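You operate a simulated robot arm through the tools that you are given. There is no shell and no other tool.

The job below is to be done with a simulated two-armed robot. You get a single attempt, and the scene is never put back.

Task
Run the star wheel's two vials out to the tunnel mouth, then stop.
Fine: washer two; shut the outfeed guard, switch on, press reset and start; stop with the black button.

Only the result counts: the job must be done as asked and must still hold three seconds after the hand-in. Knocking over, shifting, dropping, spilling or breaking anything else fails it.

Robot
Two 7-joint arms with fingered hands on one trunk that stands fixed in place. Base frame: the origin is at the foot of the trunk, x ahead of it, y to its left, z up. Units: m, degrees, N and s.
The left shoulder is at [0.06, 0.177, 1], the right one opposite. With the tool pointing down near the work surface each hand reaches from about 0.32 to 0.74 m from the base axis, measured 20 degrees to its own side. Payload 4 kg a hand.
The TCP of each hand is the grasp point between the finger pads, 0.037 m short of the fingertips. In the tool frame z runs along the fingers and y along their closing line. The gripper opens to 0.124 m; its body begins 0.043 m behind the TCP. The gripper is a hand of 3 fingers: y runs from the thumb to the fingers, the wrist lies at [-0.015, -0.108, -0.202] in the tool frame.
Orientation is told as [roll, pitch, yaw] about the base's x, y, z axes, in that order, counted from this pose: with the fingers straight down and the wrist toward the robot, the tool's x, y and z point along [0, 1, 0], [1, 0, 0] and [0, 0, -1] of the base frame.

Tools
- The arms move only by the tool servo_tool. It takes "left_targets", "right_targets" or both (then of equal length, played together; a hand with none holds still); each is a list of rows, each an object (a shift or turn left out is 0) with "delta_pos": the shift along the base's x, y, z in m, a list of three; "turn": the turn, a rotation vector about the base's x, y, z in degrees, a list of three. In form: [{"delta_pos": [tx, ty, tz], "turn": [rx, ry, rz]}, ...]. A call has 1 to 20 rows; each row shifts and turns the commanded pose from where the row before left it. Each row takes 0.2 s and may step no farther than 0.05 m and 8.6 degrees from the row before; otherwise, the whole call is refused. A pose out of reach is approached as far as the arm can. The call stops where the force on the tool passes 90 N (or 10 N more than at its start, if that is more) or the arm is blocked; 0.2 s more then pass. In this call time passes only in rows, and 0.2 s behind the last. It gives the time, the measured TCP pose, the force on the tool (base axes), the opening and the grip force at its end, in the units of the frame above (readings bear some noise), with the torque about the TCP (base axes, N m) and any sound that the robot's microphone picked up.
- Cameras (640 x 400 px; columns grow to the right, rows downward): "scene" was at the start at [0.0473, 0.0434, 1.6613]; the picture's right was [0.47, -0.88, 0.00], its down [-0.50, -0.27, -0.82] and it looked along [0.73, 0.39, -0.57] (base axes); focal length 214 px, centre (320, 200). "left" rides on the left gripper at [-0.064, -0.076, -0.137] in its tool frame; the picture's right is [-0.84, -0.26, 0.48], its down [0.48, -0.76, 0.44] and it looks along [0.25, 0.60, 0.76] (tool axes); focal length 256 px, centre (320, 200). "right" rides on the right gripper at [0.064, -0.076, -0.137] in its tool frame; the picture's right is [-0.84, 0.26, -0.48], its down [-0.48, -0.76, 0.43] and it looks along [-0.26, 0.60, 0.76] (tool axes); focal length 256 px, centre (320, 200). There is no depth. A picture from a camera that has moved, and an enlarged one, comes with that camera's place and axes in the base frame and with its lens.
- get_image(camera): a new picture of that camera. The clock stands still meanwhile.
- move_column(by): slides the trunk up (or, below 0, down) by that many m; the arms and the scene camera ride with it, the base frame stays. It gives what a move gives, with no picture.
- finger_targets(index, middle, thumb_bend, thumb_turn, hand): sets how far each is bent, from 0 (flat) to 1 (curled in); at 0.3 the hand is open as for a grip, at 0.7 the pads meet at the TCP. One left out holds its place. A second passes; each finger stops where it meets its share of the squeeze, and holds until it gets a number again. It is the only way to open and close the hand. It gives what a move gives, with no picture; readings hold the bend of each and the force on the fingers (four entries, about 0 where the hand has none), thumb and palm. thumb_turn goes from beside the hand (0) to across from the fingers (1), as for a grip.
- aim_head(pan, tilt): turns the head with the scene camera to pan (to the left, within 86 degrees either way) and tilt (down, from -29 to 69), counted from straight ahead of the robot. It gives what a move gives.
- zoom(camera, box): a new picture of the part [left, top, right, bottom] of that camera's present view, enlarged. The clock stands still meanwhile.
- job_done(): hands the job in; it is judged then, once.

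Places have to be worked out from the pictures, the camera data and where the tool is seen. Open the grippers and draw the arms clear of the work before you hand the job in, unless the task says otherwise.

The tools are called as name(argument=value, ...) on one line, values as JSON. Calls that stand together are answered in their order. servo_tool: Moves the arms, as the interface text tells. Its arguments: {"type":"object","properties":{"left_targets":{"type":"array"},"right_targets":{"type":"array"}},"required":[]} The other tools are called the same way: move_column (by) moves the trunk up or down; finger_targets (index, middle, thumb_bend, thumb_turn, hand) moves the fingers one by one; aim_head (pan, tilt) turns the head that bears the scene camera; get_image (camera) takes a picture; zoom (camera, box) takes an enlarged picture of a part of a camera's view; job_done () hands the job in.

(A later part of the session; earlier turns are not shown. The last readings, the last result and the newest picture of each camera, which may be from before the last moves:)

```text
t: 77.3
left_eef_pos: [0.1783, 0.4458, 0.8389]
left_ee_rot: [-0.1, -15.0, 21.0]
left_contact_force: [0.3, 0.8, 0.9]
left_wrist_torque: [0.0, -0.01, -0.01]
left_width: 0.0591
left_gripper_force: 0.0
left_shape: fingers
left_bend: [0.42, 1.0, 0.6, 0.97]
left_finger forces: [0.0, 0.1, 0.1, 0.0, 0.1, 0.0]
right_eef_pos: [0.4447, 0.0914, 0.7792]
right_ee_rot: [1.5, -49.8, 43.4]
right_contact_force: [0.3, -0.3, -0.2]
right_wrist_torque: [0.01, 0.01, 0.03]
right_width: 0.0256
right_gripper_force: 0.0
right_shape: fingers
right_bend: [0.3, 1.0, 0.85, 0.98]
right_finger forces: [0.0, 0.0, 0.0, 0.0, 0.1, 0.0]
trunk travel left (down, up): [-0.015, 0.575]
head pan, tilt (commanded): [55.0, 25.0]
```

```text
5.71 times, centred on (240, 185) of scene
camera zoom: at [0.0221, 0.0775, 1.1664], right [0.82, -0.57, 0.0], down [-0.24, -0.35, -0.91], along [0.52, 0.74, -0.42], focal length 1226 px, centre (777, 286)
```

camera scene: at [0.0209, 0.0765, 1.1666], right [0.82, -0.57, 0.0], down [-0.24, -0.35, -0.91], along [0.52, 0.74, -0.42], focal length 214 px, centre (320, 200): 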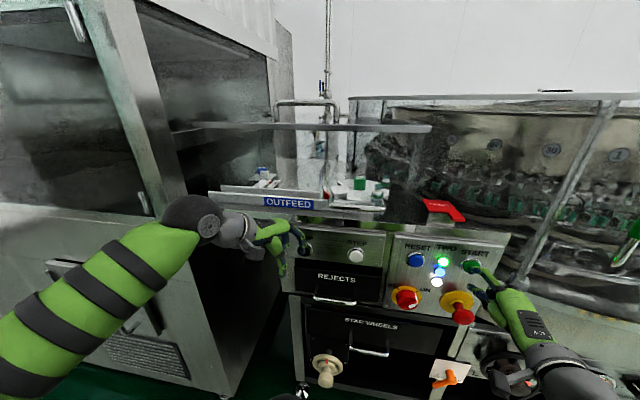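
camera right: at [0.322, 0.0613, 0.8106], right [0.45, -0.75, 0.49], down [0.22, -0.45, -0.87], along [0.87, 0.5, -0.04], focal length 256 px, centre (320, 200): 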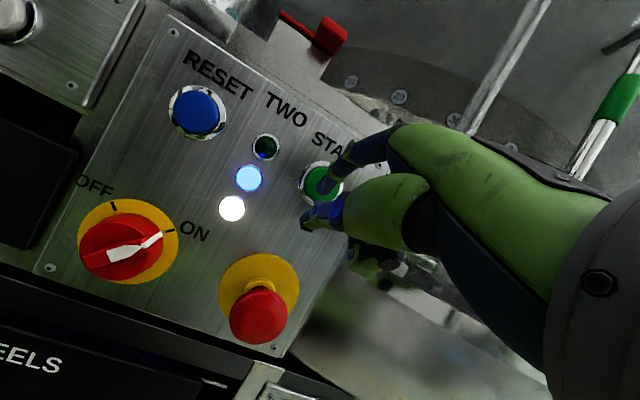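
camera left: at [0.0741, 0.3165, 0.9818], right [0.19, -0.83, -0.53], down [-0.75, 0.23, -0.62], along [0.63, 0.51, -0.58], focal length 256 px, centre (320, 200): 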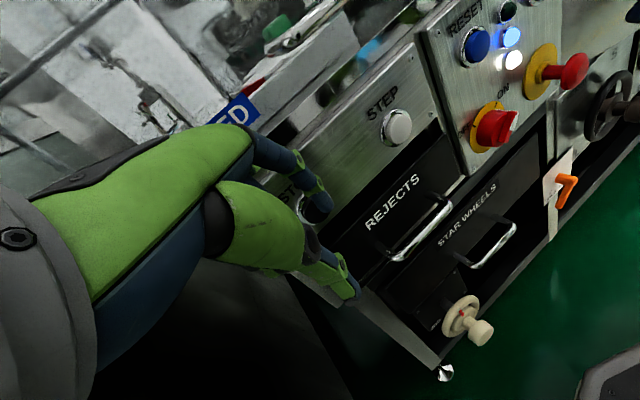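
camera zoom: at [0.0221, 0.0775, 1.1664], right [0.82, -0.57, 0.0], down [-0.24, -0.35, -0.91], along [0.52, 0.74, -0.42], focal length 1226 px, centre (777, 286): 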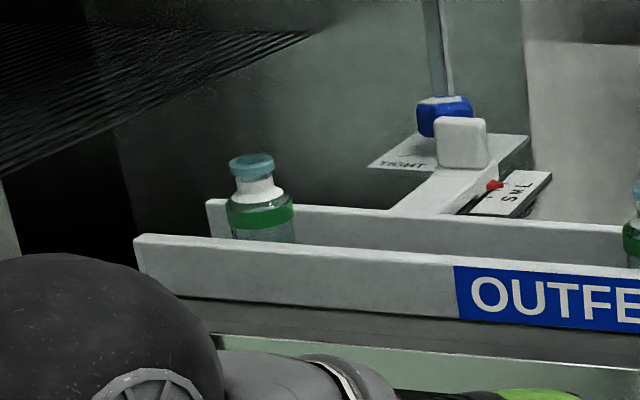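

Vial one keeps moving and is about 1.2 s from the rail ends. I take one more very short step.

servo_tool(right_targets=[{"delta_pos": [0, 0, 0]}, {"delta_pos": [0, 0, 0]}])

zoom(camera="scene", box=[190, 150, 290, 220])

```text
t: 77.9
left_eef_pos: [0.1789, 0.4467, 0.8383]
left_ee_rot: [-0.1, -15.0, 21.0]
left_contact_force: [0.3, 0.3, 0.6]
left_wrist_torque: [0.03, 0.0, -0.01]
left_width: 0.059
left_gripper_force: 0.1
left_shape: fingers
left_bend: [0.42, 1.0, 0.6, 0.97]
left_finger forces: [0.0, 0.1, 0.1, 0.0, 0.1, 0.0]
right_eef_pos: [0.4437, 0.0924, 0.7785]
right_ee_rot: [1.5, -49.8, 43.4]
right_contact_force: [-0.3, 0.0, -0.2]
right_wrist_torque: [0.04, -0.04, 0.01]
right_width: 0.025
right_gripper_force: 0.0
right_shape: fingers
right_bend: [0.3, 1.0, 0.85, 0.98]
right_finger forces: [0.0, 0.0, 0.0, 0.0, 0.0, 0.0]
trunk travel left (down, up): [-0.015, 0.575]
head pan, tilt (commanded): [55.0, 25.0]
```

```text
5.71 times, centred on (240, 185) of scene
camera zoom: at [0.0221, 0.0775, 1.1664], right [0.82, -0.57, 0.0], down [-0.24, -0.35, -0.91], along [0.52, 0.74, -0.42], focal length 1226 px, centre (777, 286)
```

zoom: 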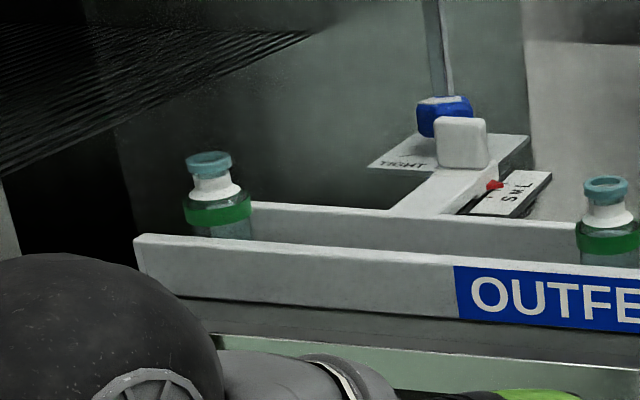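

Vial one is about 2.5 cm before the rail ends and vial two about 20 cm behind it. I can't yet see whether anything holds vials at the mouth, so I press STOP now. That is reversible and lets me inspect before letting vial one run on.

servo_tool(left_targets=[{"delta_pos": [0.0075, 0.0075, -0.001]}, {"delta_pos": [0.006, 0.006, -0.001]}])

zoom(camera="scene", box=[190, 150, 290, 220])

get_image(camera="scene")

```text
t: 78.5
left_eef_pos: [0.1919, 0.4588, 0.8369]
left_ee_rot: [0.0, -15.0, 20.9]
left_contact_force: [-6.2, -9.4, 3.7]
left_wrist_torque: [-0.17, -0.05, -0.41]
left_width: 0.0508
left_gripper_force: 5.3
left_shape: fingers
left_bend: [0.46, 1.0, 0.6, 0.97]
left_finger forces: [10.7, 0.0, 0.0, 0.1, 0.0, 0.0]
right_eef_pos: [0.4438, 0.0918, 0.7797]
right_ee_rot: [1.5, -49.8, 43.4]
right_contact_force: [0.1, -0.5, -0.7]
right_wrist_torque: [-0.01, -0.02, 0.0]
right_width: 0.0255
right_gripper_force: 0.1
right_shape: fingers
right_bend: [0.3, 1.0, 0.85, 0.98]
right_finger forces: [0.1, 0.0, 0.0, 0.1, 0.0, 0.0]
trunk travel left (down, up): [-0.015, 0.575]
head pan, tilt (commanded): [55.0, 25.0]
heard: click
```

```text
5.71 times, centred on (240, 185) of scene
camera zoom: at [0.0215, 0.0766, 1.1665], right [0.82, -0.57, 0.0], down [-0.24, -0.35, -0.91], along [0.52, 0.74, -0.42], focal length 1226 px, centre (777, 286)
```

zoom: 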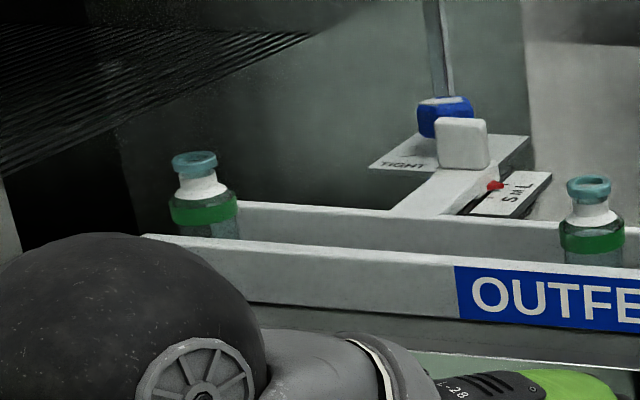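

```text
taken
camera scene: at [0.0215, 0.0766, 1.1665], right [0.82, -0.57, 0.0], down [-0.24, -0.35, -0.91], along [0.52, 0.74, -0.42], focal length 214 px, centre (320, 200)
```

scene: 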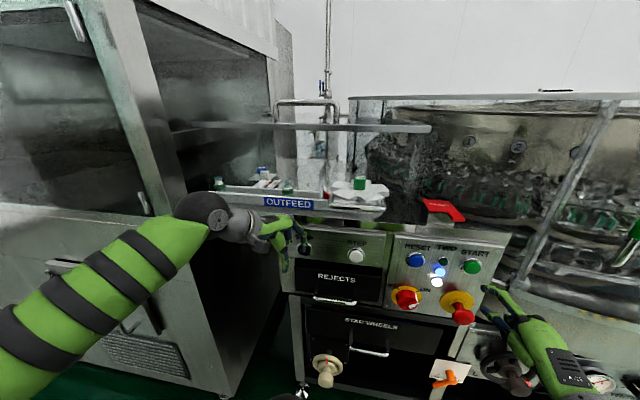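

The green lamp is off and both vials stand upright; vial one is near the rail end with vial two about 20 cm behind. I withdraw the left hand and raise it, turning it so its camera looks down at the tunnel mouth.

servo_tool(left_targets=[{"delta_pos": [-0.015, -0.015, 0.003]}, {"delta_pos": [-0.025, -0.025, 0.01]}, {"delta_pos": [-0.02, -0.005, 0.035], "turn": [-2.5, 6.5, 0]}, {"delta_pos": [-0.015, 0.0, 0.04], "turn": [-2.5, 6.5, 0]}, {"delta_pos": [-0.01, 0.01, 0.04], "turn": [0, 0, 7]}, {"delta_pos": [-0.01, 0.01, 0.04], "turn": [0, 0, 7]}, {"delta_pos": [-0.01, 0.01, 0.04], "turn": [0, 0, 7]}])

get_image(camera="left")

get_image(camera="scene")

```text
t: 80.1
left_eef_pos: [0.0881, 0.4445, 1.0475]
left_ee_rot: [0.0, -1.2, 42.1]
left_contact_force: [-0.9, -0.6, -0.5]
left_wrist_torque: [-0.04, 0.0, 0.01]
left_width: 0.059
left_gripper_force: 0.1
left_shape: fingers
left_bend: [0.42, 1.0, 0.6, 0.97]
left_finger forces: [0.0, 0.0, 0.0, 0.0, 0.0, 0.0]
right_eef_pos: [0.4434, 0.0919, 0.7793]
right_ee_rot: [1.5, -49.8, 43.4]
right_contact_force: [-0.4, 1.1, 1.1]
right_wrist_torque: [0.0, -0.01, -0.02]
right_width: 0.0254
right_gripper_force: 0.0
right_shape: fingers
right_bend: [0.3, 1.0, 0.85, 0.98]
right_finger forces: [0.0, 0.1, 0.1, 0.1, 0.1, 0.0]
trunk travel left (down, up): [-0.015, 0.575]
head pan, tilt (commanded): [55.0, 25.0]
```

```text
taken
camera left: at [0.0741, 0.3443, 1.1825], right [0.38, -0.79, -0.49], down [-0.88, -0.15, -0.45], along [0.28, 0.6, -0.75], focal length 256 px, centre (320, 200)
```

left: 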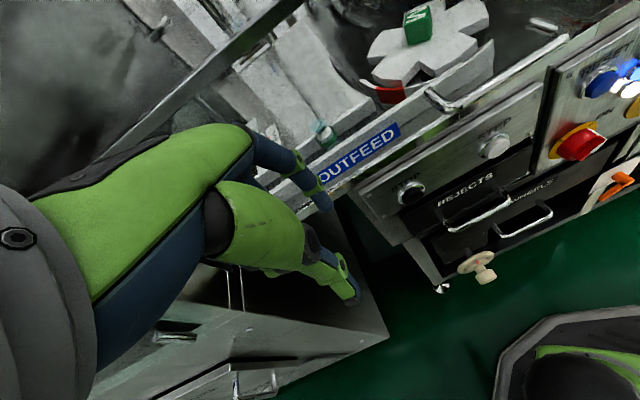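

```text
taken
camera scene: at [0.0219, 0.0776, 1.1663], right [0.82, -0.57, 0.0], down [-0.24, -0.35, -0.91], along [0.52, 0.74, -0.42], focal length 214 px, centre (320, 200)
```

scene: 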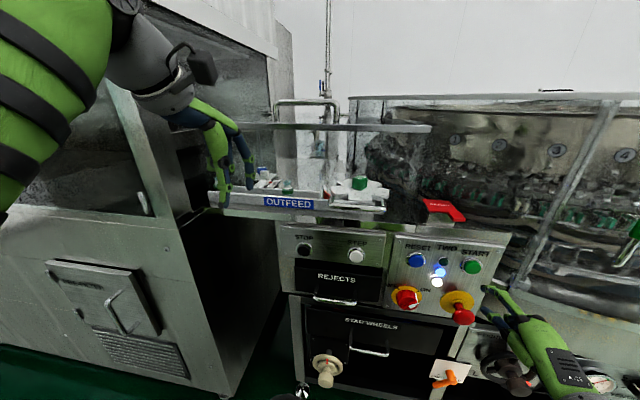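

The hand hides the mouth in both views. I raise the trunk 0.35 m so the head camera can look down onto the mouth, and move the left hand aside to the right.

servo_tool(left_targets=[{"delta_pos": [0.03, -0.03, 0.01]}, {"delta_pos": [0.03, -0.03, 0.01]}, {"delta_pos": [0.03, -0.03, 0.01]}])

move_column(by=0.35)

aim_head(pan=70, tilt=40)

get_image(camera="scene")

get_image(camera="left")

```text
t: 80.9
left_eef_pos: [0.1794, 0.3538, 1.0728]
left_ee_rot: [-0.1, -1.1, 42.0]
left_contact_force: [1.6, -0.4, 0.0]
left_wrist_torque: [-0.02, 0.02, 0.03]
left_width: 0.0591
left_gripper_force: 0.0
left_shape: fingers
left_bend: [0.42, 1.0, 0.6, 0.97]
left_finger forces: [0.0, 0.0, 0.0, 0.0, 0.1, 0.1]
right_eef_pos: [0.4445, 0.0927, 0.7794]
right_ee_rot: [1.3, -49.8, 43.3]
right_contact_force: [0.7, 0.6, 0.2]
right_wrist_torque: [0.02, -0.02, 0.02]
right_width: 0.0254
right_gripper_force: 0.1
right_shape: fingers
right_bend: [0.3, 1.0, 0.85, 0.98]
right_finger forces: [0.0, 0.0, 0.0, 0.0, 0.0, 0.0]
trunk travel left (down, up): [-0.015, 0.575]
head pan, tilt (commanded): [55.0, 25.0]
```

```text
t: 84.3
left_eef_pos: [0.1791, 0.3535, 1.4239]
left_ee_rot: [-0.1, -1.1, 42.1]
left_contact_force: [1.0, 0.1, 0.6]
left_wrist_torque: [0.0, -0.01, 0.02]
left_width: 0.0591
left_gripper_force: 0.1
left_shape: fingers
left_bend: [0.42, 1.0, 0.6, 0.97]
left_finger forces: [0.0, 0.0, 0.1, 0.0, 0.0, 0.0]
right_eef_pos: [0.4439, 0.0923, 1.129]
right_ee_rot: [1.6, -49.9, 43.4]
right_contact_force: [-0.6, 0.0, 1.0]
right_wrist_torque: [0.0, -0.03, -0.01]
right_width: 0.0256
right_gripper_force: 0.1
right_shape: fingers
right_bend: [0.3, 1.0, 0.85, 0.98]
right_finger forces: [0.0, 0.0, 0.0, 0.0, 0.1, 0.1]
trunk travel left (down, up): [-0.365, 0.225]
head pan, tilt (commanded): [55.0, 25.0]
```

```text
t: 85.0
left_eef_pos: [0.1784, 0.3531, 1.4245]
left_ee_rot: [-0.1, -1.0, 42.0]
left_contact_force: [0.2, -0.5, -0.2]
left_wrist_torque: [-0.01, 0.02, 0.03]
left_width: 0.0594
left_gripper_force: 0.0
left_shape: fingers
left_bend: [0.42, 1.0, 0.6, 0.97]
left_finger forces: [0.0, 0.0, 0.0, 0.0, 0.0, 0.0]
right_eef_pos: [0.4439, 0.0929, 1.1288]
right_ee_rot: [1.6, -49.7, 43.3]
right_contact_force: [0.4, -0.5, 0.2]
right_wrist_torque: [0.01, 0.02, 0.0]
right_width: 0.0251
right_gripper_force: 0.0
right_shape: fingers
right_bend: [0.3, 1.0, 0.85, 0.98]
right_finger forces: [0.0, 0.0, 0.1, 0.0, 0.1, 0.0]
trunk travel left (down, up): [-0.365, 0.225]
head pan, tilt (commanded): [70.0, 40.0]
```

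```text
taken
camera scene: at [-0.0016, 0.0819, 1.4932], right [0.94, -0.34, 0.0], down [-0.22, -0.6, -0.77], along [0.26, 0.72, -0.64], focal length 214 px, centre (320, 200)
```

scene: 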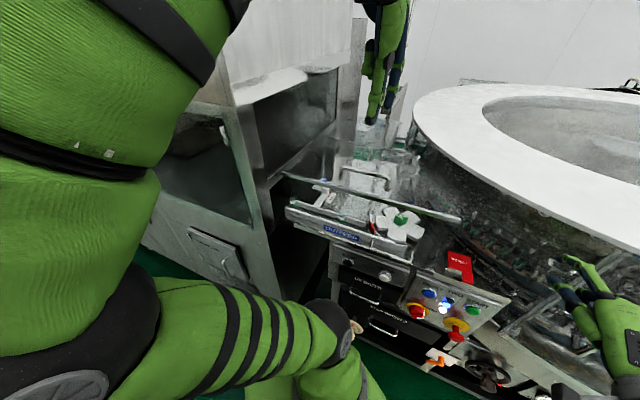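

```text
taken
camera left: at [0.1642, 0.2539, 1.5592], right [0.38, -0.79, -0.49], down [-0.88, -0.14, -0.45], along [0.28, 0.6, -0.75], focal length 256 px, centre (320, 200)
```

left: 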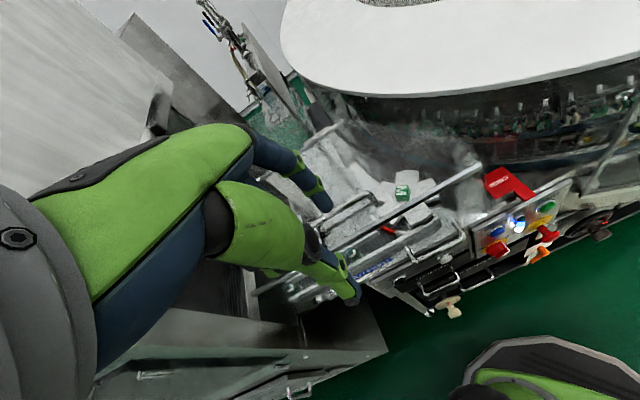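

Now the head camera sees the conveyor from above. I zoom in on the mouth.

zoom(camera="scene", box=[260, 150, 420, 260])

zoom(camera="scene", box=[270, 170, 350, 240])

```text
3.64 times, centred on (340, 205) of scene
camera zoom: at [-0.0016, 0.0819, 1.4932], right [0.94, -0.34, 0.0], down [-0.22, -0.6, -0.77], along [0.26, 0.72, -0.64], focal length 780 px, centre (247, 182)
```

zoom: 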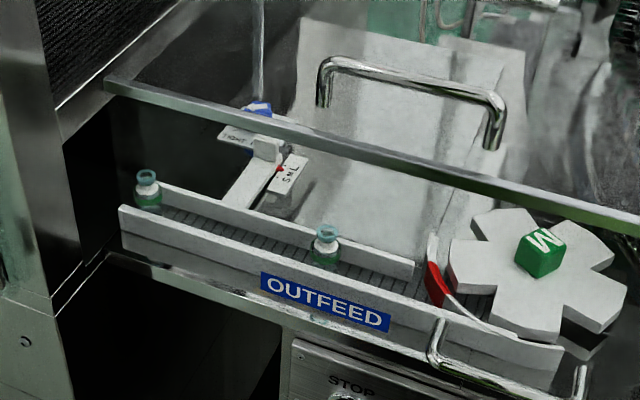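

```text
5.71 times, centred on (310, 205) of scene
camera zoom: at [-0.0016, 0.0819, 1.4932], right [0.94, -0.34, 0.0], down [-0.22, -0.6, -0.77], along [0.26, 0.72, -0.64], focal length 1226 px, centre (377, 171)
```

zoom: 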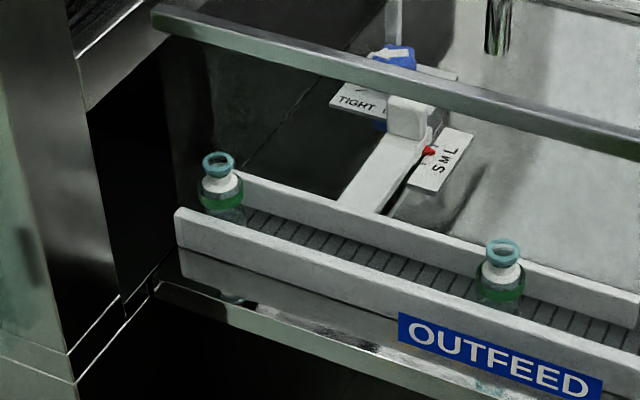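

Vial one stands at the very end of the rails over the belt's last centimetre, vial two is mid-belt, and beyond the rail end it is dark. I raise the trunk further for a steeper look into that dark area.

move_column(by=0.2)

aim_head(pan=80, tilt=48)

get_image(camera="scene")

zoom(camera="scene", box=[270, 120, 370, 220])

```text
t: 87.2
left_eef_pos: [0.1781, 0.3539, 1.623]
left_ee_rot: [-0.1, -1.1, 42.1]
left_contact_force: [0.4, -1.0, 0.6]
left_wrist_torque: [0.0, -0.02, -0.01]
left_width: 0.0593
left_gripper_force: 0.1
left_shape: fingers
left_bend: [0.42, 1.0, 0.6, 0.97]
left_finger forces: [0.1, 0.1, 0.0, 0.1, 0.1, 0.0]
right_eef_pos: [0.4445, 0.0931, 1.3289]
right_ee_rot: [1.5, -49.8, 43.4]
right_contact_force: [0.4, 0.5, -0.1]
right_wrist_torque: [-0.02, 0.0, -0.01]
right_width: 0.0254
right_gripper_force: 0.0
right_shape: fingers
right_bend: [0.3, 1.0, 0.85, 0.98]
right_finger forces: [0.0, 0.0, 0.0, 0.0, 0.1, 0.0]
trunk travel left (down, up): [-0.565, 0.025]
head pan, tilt (commanded): [70.0, 40.0]
```

```text
t: 87.9
left_eef_pos: [0.1797, 0.3529, 1.6243]
left_ee_rot: [0.0, -1.1, 41.9]
left_contact_force: [-0.4, 0.7, 0.0]
left_wrist_torque: [0.01, 0.02, 0.0]
left_width: 0.0591
left_gripper_force: 0.1
left_shape: fingers
left_bend: [0.42, 1.0, 0.6, 0.97]
left_finger forces: [0.1, 0.0, 0.0, 0.0, 0.0, 0.0]
right_eef_pos: [0.4458, 0.0923, 1.3292]
right_ee_rot: [1.5, -49.7, 43.4]
right_contact_force: [-0.1, 0.0, -0.2]
right_wrist_torque: [-0.01, -0.03, 0.01]
right_width: 0.0255
right_gripper_force: 0.0
right_shape: fingers
right_bend: [0.3, 1.0, 0.85, 0.98]
right_finger forces: [0.1, 0.0, 0.1, 0.1, 0.0, 0.1]
trunk travel left (down, up): [-0.565, 0.025]
head pan, tilt (commanded): [80.0, 48.0]
```

```text
taken
camera scene: at [-0.017, 0.0796, 1.6817], right [0.98, -0.17, 0.0], down [-0.13, -0.73, -0.67], along [0.12, 0.66, -0.74], focal length 214 px, centre (320, 200)
```

scene: 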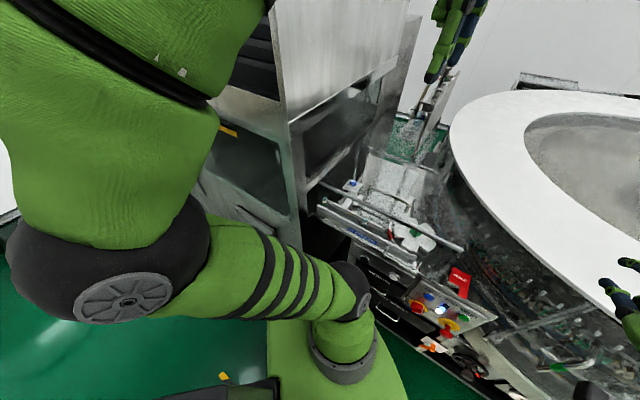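

```text
4.00 times, centred on (320, 170) of scene
camera zoom: at [-0.017, 0.0796, 1.6817], right [0.98, -0.17, 0.0], down [-0.13, -0.73, -0.67], along [0.12, 0.66, -0.74], focal length 858 px, centre (320, 320)
```

zoom: 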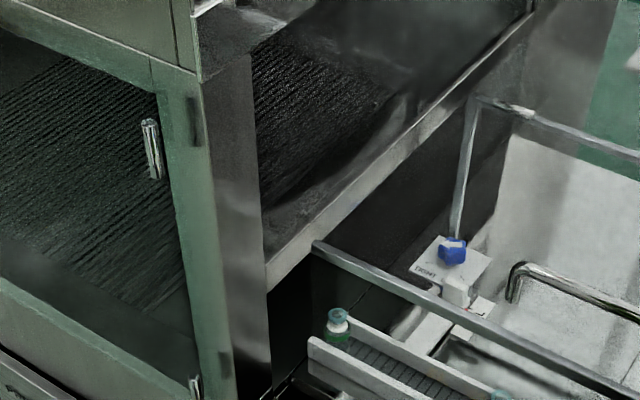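

I zoom tighter on the conveyor end from this steeper viewpoint.

zoom(camera="scene", box=[300, 170, 380, 240])

zoom(camera="scene", box=[300, 190, 340, 225])

```text
5.71 times, centred on (340, 205) of scene
camera zoom: at [-0.017, 0.0796, 1.6817], right [0.98, -0.17, 0.0], down [-0.13, -0.73, -0.67], along [0.12, 0.66, -0.74], focal length 1226 px, centre (206, 171)
```

zoom: 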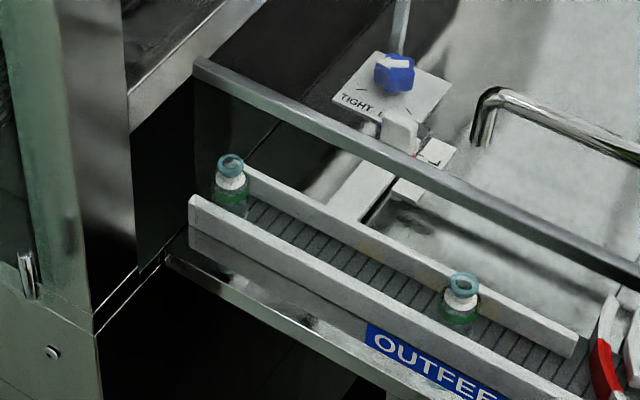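

```text
11.43 times, centred on (320, 208) of scene
camera zoom: at [-0.017, 0.0796, 1.6817], right [0.98, -0.17, 0.0], down [-0.13, -0.73, -0.67], along [0.12, 0.66, -0.74], focal length 2451 px, centre (320, 114)
```

zoom: 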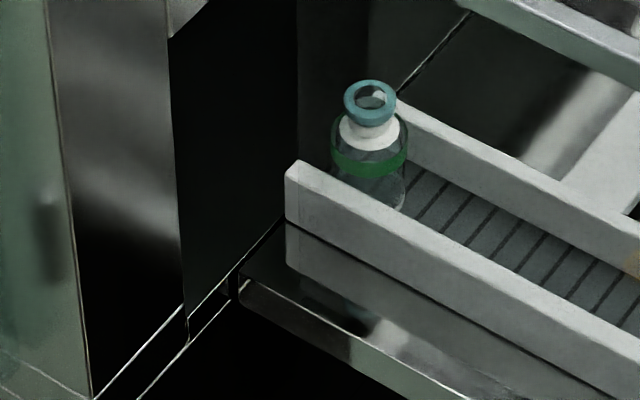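

The belt ends right at a dark tunnel wall at u≈−0.459. The gap past vial one is only about a centimetre, so vial one should come to rest against the mouth and vial two should queue up behind it. The machine must run about 4 s more, so I lower the trunk back to its previous height.

move_column(by=-0.3)

move_column(by=-0.25)

aim_head(pan=55, tilt=25)

get_image(camera="scene")

```text
t: 90.9
left_eef_pos: [0.1788, 0.3537, 1.3225]
left_ee_rot: [0.0, -1.2, 42.0]
left_contact_force: [-0.7, 0.6, 0.6]
left_wrist_torque: [0.01, -0.01, 0.0]
left_width: 0.0591
left_gripper_force: 0.0
left_shape: fingers
left_bend: [0.42, 1.0, 0.6, 0.97]
left_finger forces: [0.1, 0.0, 0.0, 0.1, 0.0, 0.0]
right_eef_pos: [0.4453, 0.0926, 1.0285]
right_ee_rot: [1.6, -49.8, 43.4]
right_contact_force: [1.0, -0.6, 0.2]
right_wrist_torque: [0.0, 0.0, 0.0]
right_width: 0.0254
right_gripper_force: 0.0
right_shape: fingers
right_bend: [0.3, 1.0, 0.85, 0.98]
right_finger forces: [0.0, 0.0, 0.0, 0.1, 0.1, 0.0]
trunk travel left (down, up): [-0.265, 0.325]
head pan, tilt (commanded): [80.0, 48.0]
```

```text
t: 93.5
left_eef_pos: [0.1797, 0.3556, 1.0723]
left_ee_rot: [-0.1, -1.1, 41.9]
left_contact_force: [-0.1, 0.0, -0.1]
left_wrist_torque: [0.0, -0.02, 0.01]
left_width: 0.0588
left_gripper_force: 0.1
left_shape: fingers
left_bend: [0.42, 1.0, 0.6, 0.97]
left_finger forces: [0.1, 0.1, 0.1, 0.0, 0.0, 0.0]
right_eef_pos: [0.4451, 0.0936, 0.7795]
right_ee_rot: [1.5, -49.6, 43.4]
right_contact_force: [-0.1, -0.6, -0.4]
right_wrist_torque: [0.03, -0.01, 0.0]
right_width: 0.0257
right_gripper_force: 0.1
right_shape: fingers
right_bend: [0.3, 1.0, 0.85, 0.98]
right_finger forces: [0.0, 0.1, 0.0, 0.0, 0.0, 0.0]
trunk travel left (down, up): [-0.015, 0.575]
head pan, tilt (commanded): [80.0, 48.0]
```

```text
t: 94.4
left_eef_pos: [0.178, 0.3536, 1.0737]
left_ee_rot: [-0.2, -1.1, 41.9]
left_contact_force: [0.5, -0.2, 0.3]
left_wrist_torque: [-0.03, 0.0, 0.02]
left_width: 0.059
left_gripper_force: 0.2
left_shape: fingers
left_bend: [0.42, 1.0, 0.6, 0.97]
left_finger forces: [0.0, 0.0, 0.0, 0.0, 0.0, 0.0]
right_eef_pos: [0.4441, 0.0937, 0.7785]
right_ee_rot: [1.4, -49.9, 43.4]
right_contact_force: [0.4, -0.8, 0.5]
right_wrist_torque: [0.0, -0.02, 0.0]
right_width: 0.0256
right_gripper_force: 0.1
right_shape: fingers
right_bend: [0.3, 1.0, 0.85, 0.98]
right_finger forces: [0.0, 0.0, 0.1, 0.0, 0.1, 0.1]
trunk travel left (down, up): [-0.015, 0.575]
head pan, tilt (commanded): [55.0, 25.0]
```

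```text
taken
camera scene: at [0.0221, 0.0785, 1.1662], right [0.82, -0.57, 0.0], down [-0.24, -0.35, -0.91], along [0.52, 0.74, -0.42], focal length 214 px, centre (320, 200)
```

scene: 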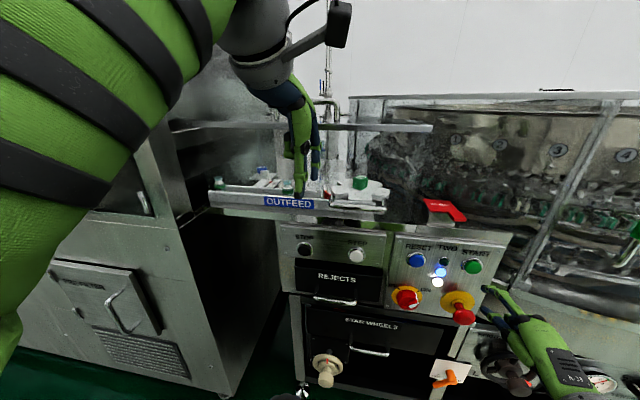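

Everything is where I left it. I retrace the left hand's path back to its waiting place in front of STOP.

servo_tool(left_targets=[{"delta_pos": [-0.03, 0.03, -0.01]}, {"delta_pos": [-0.03, 0.03, -0.01]}, {"delta_pos": [-0.03, 0.03, -0.01]}, {"delta_pos": [0.01, -0.01, -0.04], "turn": [0, 0, -7]}, {"delta_pos": [0.01, -0.01, -0.04], "turn": [0, 0, -7]}, {"delta_pos": [0.01, -0.01, -0.04], "turn": [0, 0, -7]}, {"delta_pos": [0.015, 0.0, -0.04], "turn": [2.5, -6.5, 0]}, {"delta_pos": [0.02, 0.005, -0.035], "turn": [2.5, -6.5, 0]}, {"delta_pos": [0.025, 0.025, -0.01]}, {"delta_pos": [0, 0, 0]}])

zoom(camera="left", box=[230, 110, 410, 250])

get_image(camera="scene")

```text
t: 96.6
left_eef_pos: [0.1817, 0.4442, 0.8356]
left_ee_rot: [-0.1, -15.1, 21.0]
left_contact_force: [0.1, 0.1, 0.4]
left_wrist_torque: [0.02, 0.0, 0.0]
left_width: 0.0591
left_gripper_force: 0.1
left_shape: fingers
left_bend: [0.42, 1.0, 0.6, 0.97]
left_finger forces: [0.1, 0.0, 0.1, 0.1, 0.1, 0.1]
right_eef_pos: [0.4456, 0.0933, 0.7794]
right_ee_rot: [1.5, -49.9, 43.4]
right_contact_force: [0.4, -0.1, -0.2]
right_wrist_torque: [0.0, 0.0, 0.01]
right_width: 0.0252
right_gripper_force: 0.1
right_shape: fingers
right_bend: [0.3, 1.0, 0.85, 0.98]
right_finger forces: [0.1, 0.0, 0.1, 0.0, 0.0, 0.0]
trunk travel left (down, up): [-0.015, 0.575]
head pan, tilt (commanded): [55.0, 25.0]
```

```text
2.86 times, centred on (320, 180) of left
camera zoom: at [0.1033, 0.3457, 0.9478], right [0.19, -0.83, -0.53], down [-0.75, 0.23, -0.62], along [0.63, 0.52, -0.58], focal length 731 px, centre (320, 257)
```

zoom: 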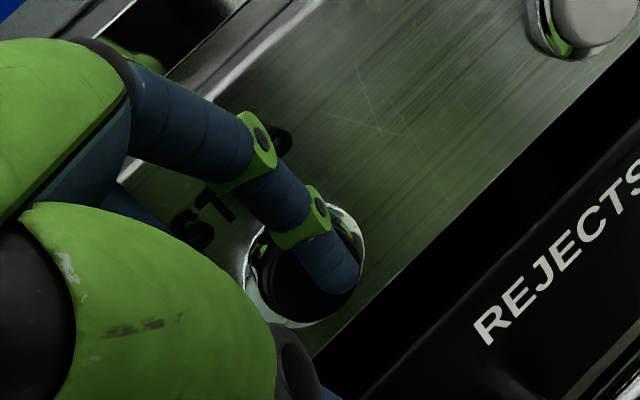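

```text
taken
camera scene: at [0.0221, 0.0775, 1.1664], right [0.82, -0.57, 0.0], down [-0.24, -0.35, -0.91], along [0.52, 0.74, -0.42], focal length 214 px, centre (320, 200)
```

scene: 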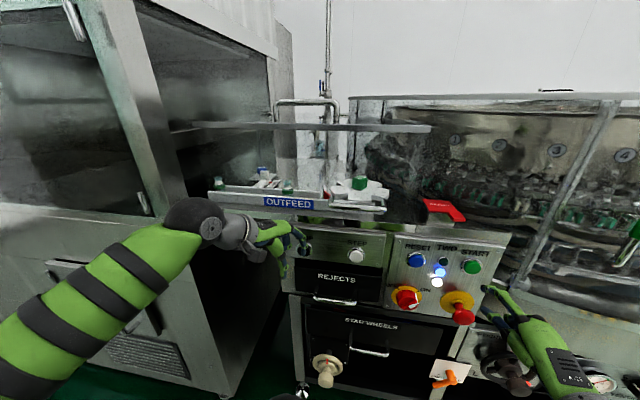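

Back in place to within a few millimetres. I fine-tune the left finger and bring the right finger up to just short of START.

servo_tool(left_targets=[{"delta_pos": [-0.0028, 0.0025, 0.003]}, {"delta_pos": [0, 0, 0]}, {"delta_pos": [0, 0, 0]}], right_targets=[{"delta_pos": [0.0152, 0.0152, 0]}, {"delta_pos": [0.0152, 0.0152, 0]}, {"delta_pos": [0, 0, 0]}])

zoom(camera="right", box=[230, 120, 410, 260])

zoom(camera="scene", box=[190, 150, 290, 220])

```text
t: 97.4
left_eef_pos: [0.1779, 0.4461, 0.8398]
left_ee_rot: [-0.1, -14.9, 21.0]
left_contact_force: [-0.1, 0.0, -0.3]
left_wrist_torque: [-0.01, 0.02, -0.04]
left_width: 0.0592
left_gripper_force: 0.1
left_shape: fingers
left_bend: [0.42, 1.0, 0.6, 0.97]
left_finger forces: [0.1, 0.0, 0.1, 0.0, 0.0, 0.0]
right_eef_pos: [0.4743, 0.124, 0.781]
right_ee_rot: [1.5, -49.9, 43.4]
right_contact_force: [-0.3, 0.5, -0.5]
right_wrist_torque: [-0.01, 0.02, 0.0]
right_width: 0.0255
right_gripper_force: 0.0
right_shape: fingers
right_bend: [0.3, 1.0, 0.85, 0.98]
right_finger forces: [0.0, 0.0, 0.0, 0.0, 0.0, 0.1]
trunk travel left (down, up): [-0.015, 0.575]
head pan, tilt (commanded): [55.0, 25.0]
```

```text
2.86 times, centred on (320, 190) of right
camera zoom: at [0.3205, 0.0601, 0.8118], right [0.45, -0.75, 0.49], down [0.22, -0.45, -0.87], along [0.87, 0.5, -0.04], focal length 731 px, centre (320, 229)
```

zoom: 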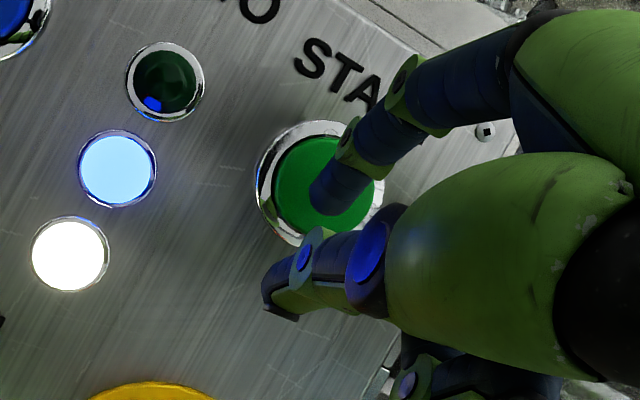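

```text
5.71 times, centred on (240, 185) of scene
camera zoom: at [0.0221, 0.0775, 1.1664], right [0.82, -0.57, 0.0], down [-0.24, -0.35, -0.91], along [0.52, 0.74, -0.42], focal length 1226 px, centre (777, 286)
```

zoom: 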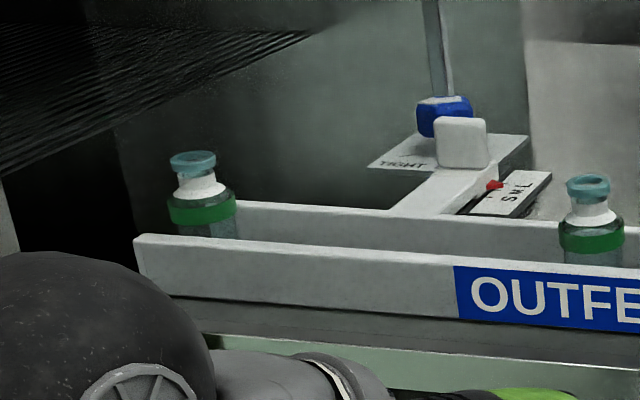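

Both lamps are still lit, so the machine is ready and both vials are in place. I press START again and check vial one right away.

servo_tool(right_targets=[{"delta_pos": [0.0045, 0.0045, 0]}, {"delta_pos": [0.004, 0.004, 0]}, {"delta_pos": [0.003, 0.003, 0]}])

zoom(camera="scene", box=[190, 150, 290, 220])

```text
t: 98.2
left_eef_pos: [0.1772, 0.4473, 0.8389]
left_ee_rot: [0.0, -15.2, 20.9]
left_contact_force: [-0.3, -0.5, -0.6]
left_wrist_torque: [0.0, 0.02, 0.0]
left_width: 0.0591
left_gripper_force: 0.0
left_shape: fingers
left_bend: [0.42, 1.0, 0.6, 0.97]
left_finger forces: [0.1, 0.0, 0.0, 0.1, 0.0, 0.0]
right_eef_pos: [0.4841, 0.1345, 0.7815]
right_ee_rot: [1.4, -50.0, 43.5]
right_contact_force: [-10.8, -9.3, 4.7]
right_wrist_torque: [0.51, -0.51, 0.2]
right_width: 0.0213
right_gripper_force: 6.9
right_shape: fingers
right_bend: [0.31, 1.0, 0.85, 0.98]
right_finger forces: [14.3, 0.1, 0.0, 0.0, 0.0, 0.1]
trunk travel left (down, up): [-0.015, 0.575]
head pan, tilt (commanded): [55.0, 25.0]
heard: click
```

```text
5.71 times, centred on (240, 185) of scene
camera zoom: at [0.0211, 0.0766, 1.1666], right [0.82, -0.57, 0.0], down [-0.24, -0.35, -0.91], along [0.52, 0.74, -0.42], focal length 1226 px, centre (777, 286)
```

zoom: 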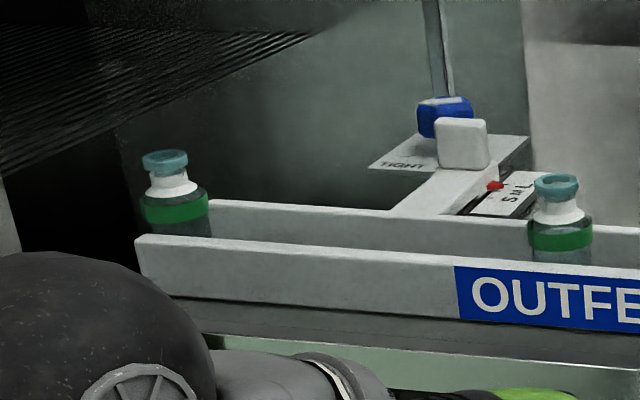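

Both vials are moving together and upright, and vial one is now right at the rail end. I retract the right finger and check after the shortest possible step.

servo_tool(right_targets=[{"delta_pos": [-0.015, -0.015, 0]}])

zoom(camera="scene", box=[190, 150, 290, 220])

```text
t: 98.6
left_eef_pos: [0.1772, 0.4459, 0.8401]
left_ee_rot: [-0.2, -15.0, 21.2]
left_contact_force: [0.2, 0.4, 0.0]
left_wrist_torque: [0.04, 0.01, -0.03]
left_width: 0.0593
left_gripper_force: 0.0
left_shape: fingers
left_bend: [0.42, 1.0, 0.6, 0.97]
left_finger forces: [0.0, 0.0, 0.0, 0.0, 0.0, 0.1]
right_eef_pos: [0.4717, 0.121, 0.7783]
right_ee_rot: [1.5, -49.8, 43.4]
right_contact_force: [-0.1, 0.2, -0.3]
right_wrist_torque: [0.02, -0.01, -0.02]
right_width: 0.0255
right_gripper_force: 0.1
right_shape: fingers
right_bend: [0.3, 1.0, 0.85, 0.98]
right_finger forces: [0.1, 0.1, 0.0, 0.0, 0.0, 0.0]
trunk travel left (down, up): [-0.015, 0.575]
head pan, tilt (commanded): [55.0, 25.0]
```

```text
5.71 times, centred on (240, 185) of scene
camera zoom: at [0.0223, 0.0778, 1.1664], right [0.82, -0.57, 0.0], down [-0.24, -0.35, -0.91], along [0.52, 0.74, -0.42], focal length 1226 px, centre (777, 286)
```

zoom: 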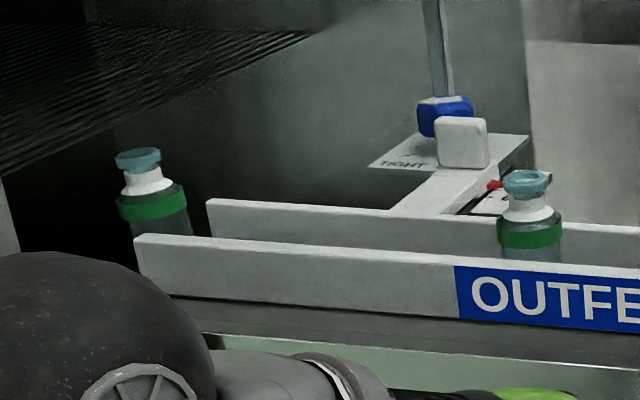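

Vial one looks slightly tilted as it passes the rail end. The clock is standing still, so I look closer before deciding.

zoom(camera="scene", box=[200, 165, 240, 195])

get_image(camera="left")

```text
13.33 times, centred on (220, 180) of scene
camera zoom: at [0.0223, 0.0778, 1.1664], right [0.82, -0.57, 0.0], down [-0.24, -0.35, -0.91], along [0.52, 0.74, -0.42], focal length 2860 px, centre (1653, 467)
```

zoom: 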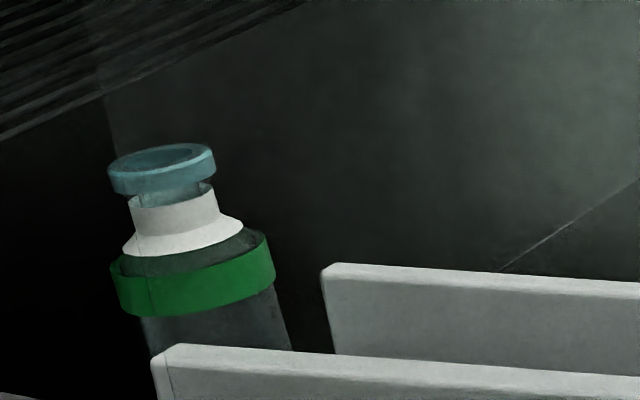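

```text
taken
camera left: at [0.1, 0.3487, 0.9519], right [0.19, -0.83, -0.53], down [-0.75, 0.23, -0.62], along [0.63, 0.52, -0.58], focal length 256 px, centre (320, 200)
```

left: 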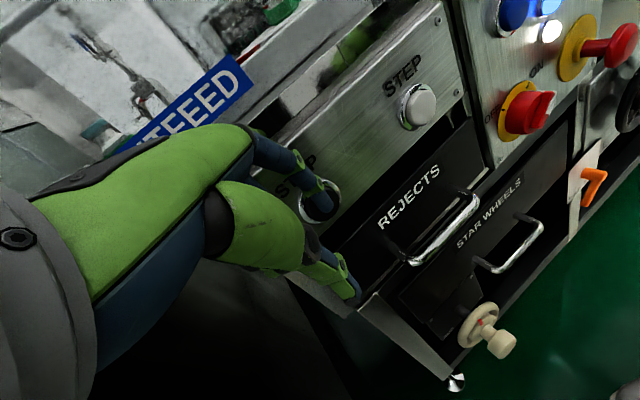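

The tilt is only about 5° beyond perspective, which fits the vial stepping down a few millimetres from the belt onto a transfer plate. Stopping couldn't steady it within the press time anyway, so I let it continue one more short step and watch.

servo_tool(right_targets=[{"delta_pos": [-0.01, -0.01, 0]}])

zoom(camera="scene", box=[200, 165, 240, 195])

zoom(camera="scene", box=[190, 150, 290, 220])

```text
t: 99.0
left_eef_pos: [0.1776, 0.4465, 0.839]
left_ee_rot: [-0.2, -15.0, 21.0]
left_contact_force: [0.1, 1.0, -0.8]
left_wrist_torque: [-0.01, 0.01, 0.01]
left_width: 0.059
left_gripper_force: 0.1
left_shape: fingers
left_bend: [0.42, 1.0, 0.6, 0.97]
left_finger forces: [0.0, 0.0, 0.1, 0.0, 0.0, 0.0]
right_eef_pos: [0.4609, 0.1112, 0.7791]
right_ee_rot: [1.5, -49.7, 43.4]
right_contact_force: [0.8, -0.7, -0.2]
right_wrist_torque: [0.01, 0.0, 0.0]
right_width: 0.0253
right_gripper_force: 0.1
right_shape: fingers
right_bend: [0.3, 1.0, 0.85, 0.98]
right_finger forces: [0.0, 0.0, 0.0, 0.0, 0.0, 0.1]
trunk travel left (down, up): [-0.015, 0.575]
head pan, tilt (commanded): [55.0, 25.0]
```

```text
13.33 times, centred on (220, 180) of scene
camera zoom: at [0.0222, 0.0777, 1.1664], right [0.82, -0.57, 0.0], down [-0.24, -0.35, -0.91], along [0.52, 0.74, -0.42], focal length 2860 px, centre (1653, 467)
```

zoom: 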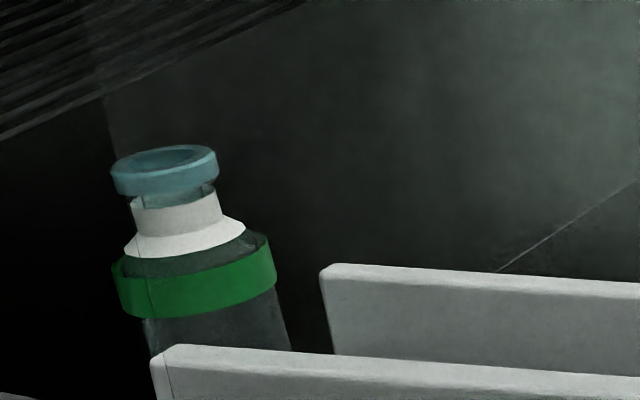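

```text
5.71 times, centred on (240, 185) of scene
camera zoom: at [0.0222, 0.0777, 1.1664], right [0.82, -0.57, 0.0], down [-0.24, -0.35, -0.91], along [0.52, 0.74, -0.42], focal length 1226 px, centre (777, 286)
```

zoom: 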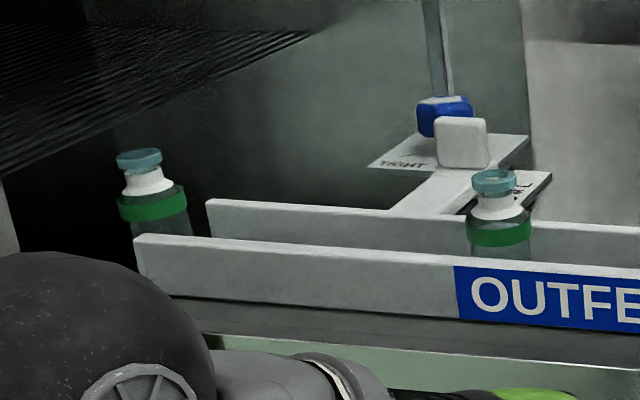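

Vial one has come to rest at the mouth while vial two keeps coming: it queues there as hoped. I let vial two travel on, drawing the right hand back meanwhile.

servo_tool(right_targets=[{"delta_pos": [-0.01, -0.01, 0]}, {"delta_pos": [-0.005, -0.005, 0]}, {"delta_pos": [0, 0, 0]}, {"delta_pos": [0, 0, 0]}, {"delta_pos": [0, 0, 0]}, {"delta_pos": [0, 0, 0]}])

zoom(camera="scene", box=[190, 150, 290, 220])

```text
t: 100.4
left_eef_pos: [0.177, 0.4467, 0.8394]
left_ee_rot: [-0.2, -15.0, 20.9]
left_contact_force: [-0.5, 0.1, 0.3]
left_wrist_torque: [0.01, -0.02, 0.04]
left_width: 0.059
left_gripper_force: 0.0
left_shape: fingers
left_bend: [0.42, 1.0, 0.6, 0.97]
left_finger forces: [0.1, 0.1, 0.0, 0.0, 0.0, 0.0]
right_eef_pos: [0.4452, 0.0952, 0.7797]
right_ee_rot: [1.5, -49.7, 43.5]
right_contact_force: [-0.2, -0.8, -0.6]
right_wrist_torque: [0.0, 0.01, -0.02]
right_width: 0.0255
right_gripper_force: 0.1
right_shape: fingers
right_bend: [0.3, 1.0, 0.85, 0.98]
right_finger forces: [0.0, 0.1, 0.1, 0.0, 0.0, 0.1]
trunk travel left (down, up): [-0.015, 0.575]
head pan, tilt (commanded): [55.0, 25.0]
```

```text
5.71 times, centred on (240, 185) of scene
camera zoom: at [0.0221, 0.0775, 1.1664], right [0.82, -0.57, 0.0], down [-0.24, -0.35, -0.91], along [0.52, 0.74, -0.42], focal length 1226 px, centre (777, 286)
```

zoom: 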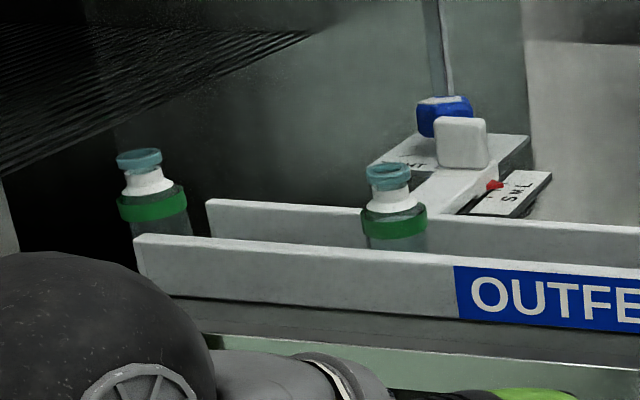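

Vial two is closing in, with about 2.3 s to contact with vial one, which hasn't moved. I advance 1.4 s more.

servo_tool(right_targets=[{"delta_pos": [0, 0, 0]}, {"delta_pos": [0, 0, 0]}, {"delta_pos": [0, 0, 0]}, {"delta_pos": [0, 0, 0]}, {"delta_pos": [0, 0, 0]}, {"delta_pos": [0, 0, 0]}])

zoom(camera="scene", box=[190, 150, 290, 220])

```text
t: 101.8
left_eef_pos: [0.1786, 0.446, 0.8394]
left_ee_rot: [-0.2, -15.0, 21.0]
left_contact_force: [-0.3, -0.6, -0.5]
left_wrist_torque: [-0.02, -0.01, 0.02]
left_width: 0.0591
left_gripper_force: 0.0
left_shape: fingers
left_bend: [0.42, 1.0, 0.6, 0.97]
left_finger forces: [0.0, 0.1, 0.1, 0.0, 0.0, 0.1]
right_eef_pos: [0.4474, 0.095, 0.7787]
right_ee_rot: [1.5, -49.8, 43.3]
right_contact_force: [-0.5, 0.8, -0.4]
right_wrist_torque: [-0.01, 0.01, -0.03]
right_width: 0.0256
right_gripper_force: 0.1
right_shape: fingers
right_bend: [0.3, 1.0, 0.85, 0.98]
right_finger forces: [0.1, 0.0, 0.1, 0.0, 0.0, 0.0]
trunk travel left (down, up): [-0.015, 0.575]
head pan, tilt (commanded): [55.0, 25.0]
```

```text
5.71 times, centred on (240, 185) of scene
camera zoom: at [0.0221, 0.0775, 1.1664], right [0.82, -0.57, 0.0], down [-0.24, -0.35, -0.91], along [0.52, 0.74, -0.42], focal length 1226 px, centre (777, 286)
```

zoom: 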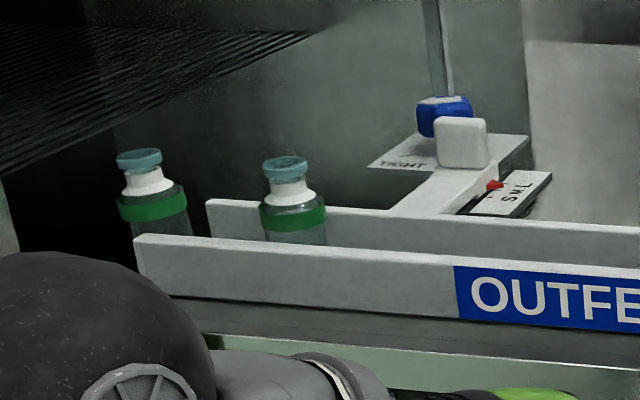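

The gap between the vials is now about one second of travel. I advance 0.6 s.

servo_tool(right_targets=[{"delta_pos": [0, 0, 0]}, {"delta_pos": [0, 0, 0]}])

zoom(camera="scene", box=[190, 150, 290, 220])

```text
t: 102.4
left_eef_pos: [0.1781, 0.4474, 0.8393]
left_ee_rot: [-0.1, -14.9, 21.0]
left_contact_force: [0.0, -0.6, 0.4]
left_wrist_torque: [-0.01, -0.05, 0.0]
left_width: 0.0591
left_gripper_force: 0.1
left_shape: fingers
left_bend: [0.42, 1.0, 0.6, 0.97]
left_finger forces: [0.1, 0.0, 0.0, 0.0, 0.1, 0.0]
right_eef_pos: [0.4471, 0.0962, 0.7783]
right_ee_rot: [1.5, -49.8, 43.3]
right_contact_force: [-0.3, -0.3, 0.9]
right_wrist_torque: [0.01, 0.01, 0.02]
right_width: 0.0253
right_gripper_force: 0.1
right_shape: fingers
right_bend: [0.3, 1.0, 0.85, 0.98]
right_finger forces: [0.0, 0.1, 0.0, 0.1, 0.1, 0.1]
trunk travel left (down, up): [-0.015, 0.575]
head pan, tilt (commanded): [55.0, 25.0]
```

```text
5.71 times, centred on (240, 185) of scene
camera zoom: at [0.0221, 0.0775, 1.1664], right [0.82, -0.57, 0.0], down [-0.24, -0.35, -0.91], along [0.52, 0.74, -0.42], focal length 1226 px, centre (777, 286)
```

zoom: 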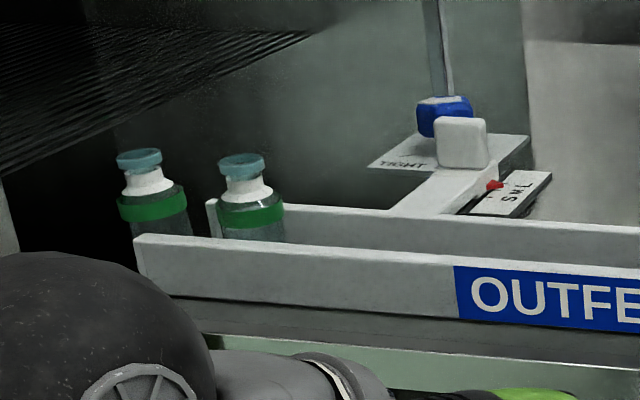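

The gap is about 1.8 cm. From the last stop, the belt halts about 0.2 s into the stroke, so I start the STOP press with one slow row first; that stops vial two just behind vial one without bumping it.

servo_tool(left_targets=[{"delta_pos": [0.002, 0.002, 0]}, {"delta_pos": [0.006, 0.006, -0.001]}, {"delta_pos": [0.0055, 0.0055, -0.001]}])

zoom(camera="scene", box=[190, 150, 290, 220])

get_image(camera="scene")

```text
t: 103.2
left_eef_pos: [0.1891, 0.4597, 0.8387]
left_ee_rot: [0.0, -15.1, 21.0]
left_contact_force: [-5.1, -8.1, 2.5]
left_wrist_torque: [-0.1, -0.05, -0.36]
left_width: 0.0525
left_gripper_force: 4.6
left_shape: fingers
left_bend: [0.46, 1.0, 0.6, 0.97]
left_finger forces: [8.4, 0.0, 0.1, 0.1, 0.0, 0.1]
right_eef_pos: [0.4457, 0.0958, 0.779]
right_ee_rot: [1.5, -50.0, 43.4]
right_contact_force: [-0.1, 0.3, 0.6]
right_wrist_torque: [0.04, -0.01, 0.01]
right_width: 0.0254
right_gripper_force: 0.0
right_shape: fingers
right_bend: [0.3, 1.0, 0.85, 0.98]
right_finger forces: [0.0, 0.0, 0.0, 0.0, 0.0, 0.1]
trunk travel left (down, up): [-0.015, 0.575]
head pan, tilt (commanded): [55.0, 25.0]
heard: click
```

```text
5.71 times, centred on (240, 185) of scene
camera zoom: at [0.0216, 0.0768, 1.1665], right [0.82, -0.57, 0.0], down [-0.24, -0.35, -0.91], along [0.52, 0.74, -0.42], focal length 1226 px, centre (777, 286)
```

zoom: 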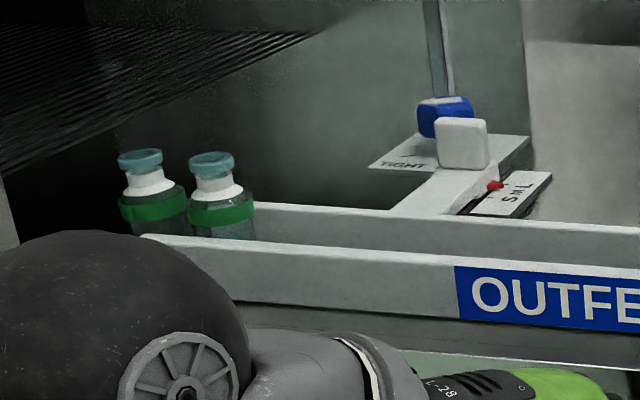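

```text
taken
camera scene: at [0.0216, 0.0768, 1.1665], right [0.82, -0.57, 0.0], down [-0.24, -0.35, -0.91], along [0.52, 0.74, -0.42], focal length 214 px, centre (320, 200)
```

scene: 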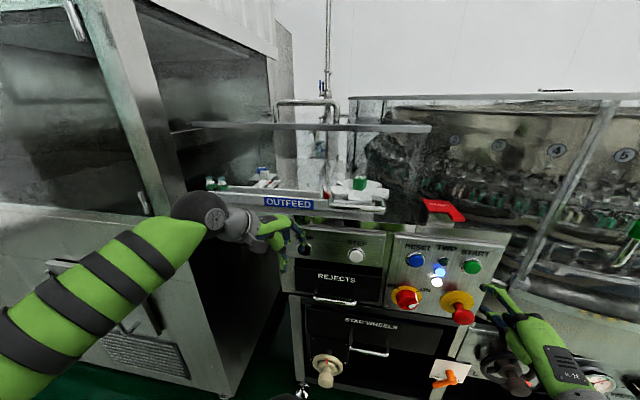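

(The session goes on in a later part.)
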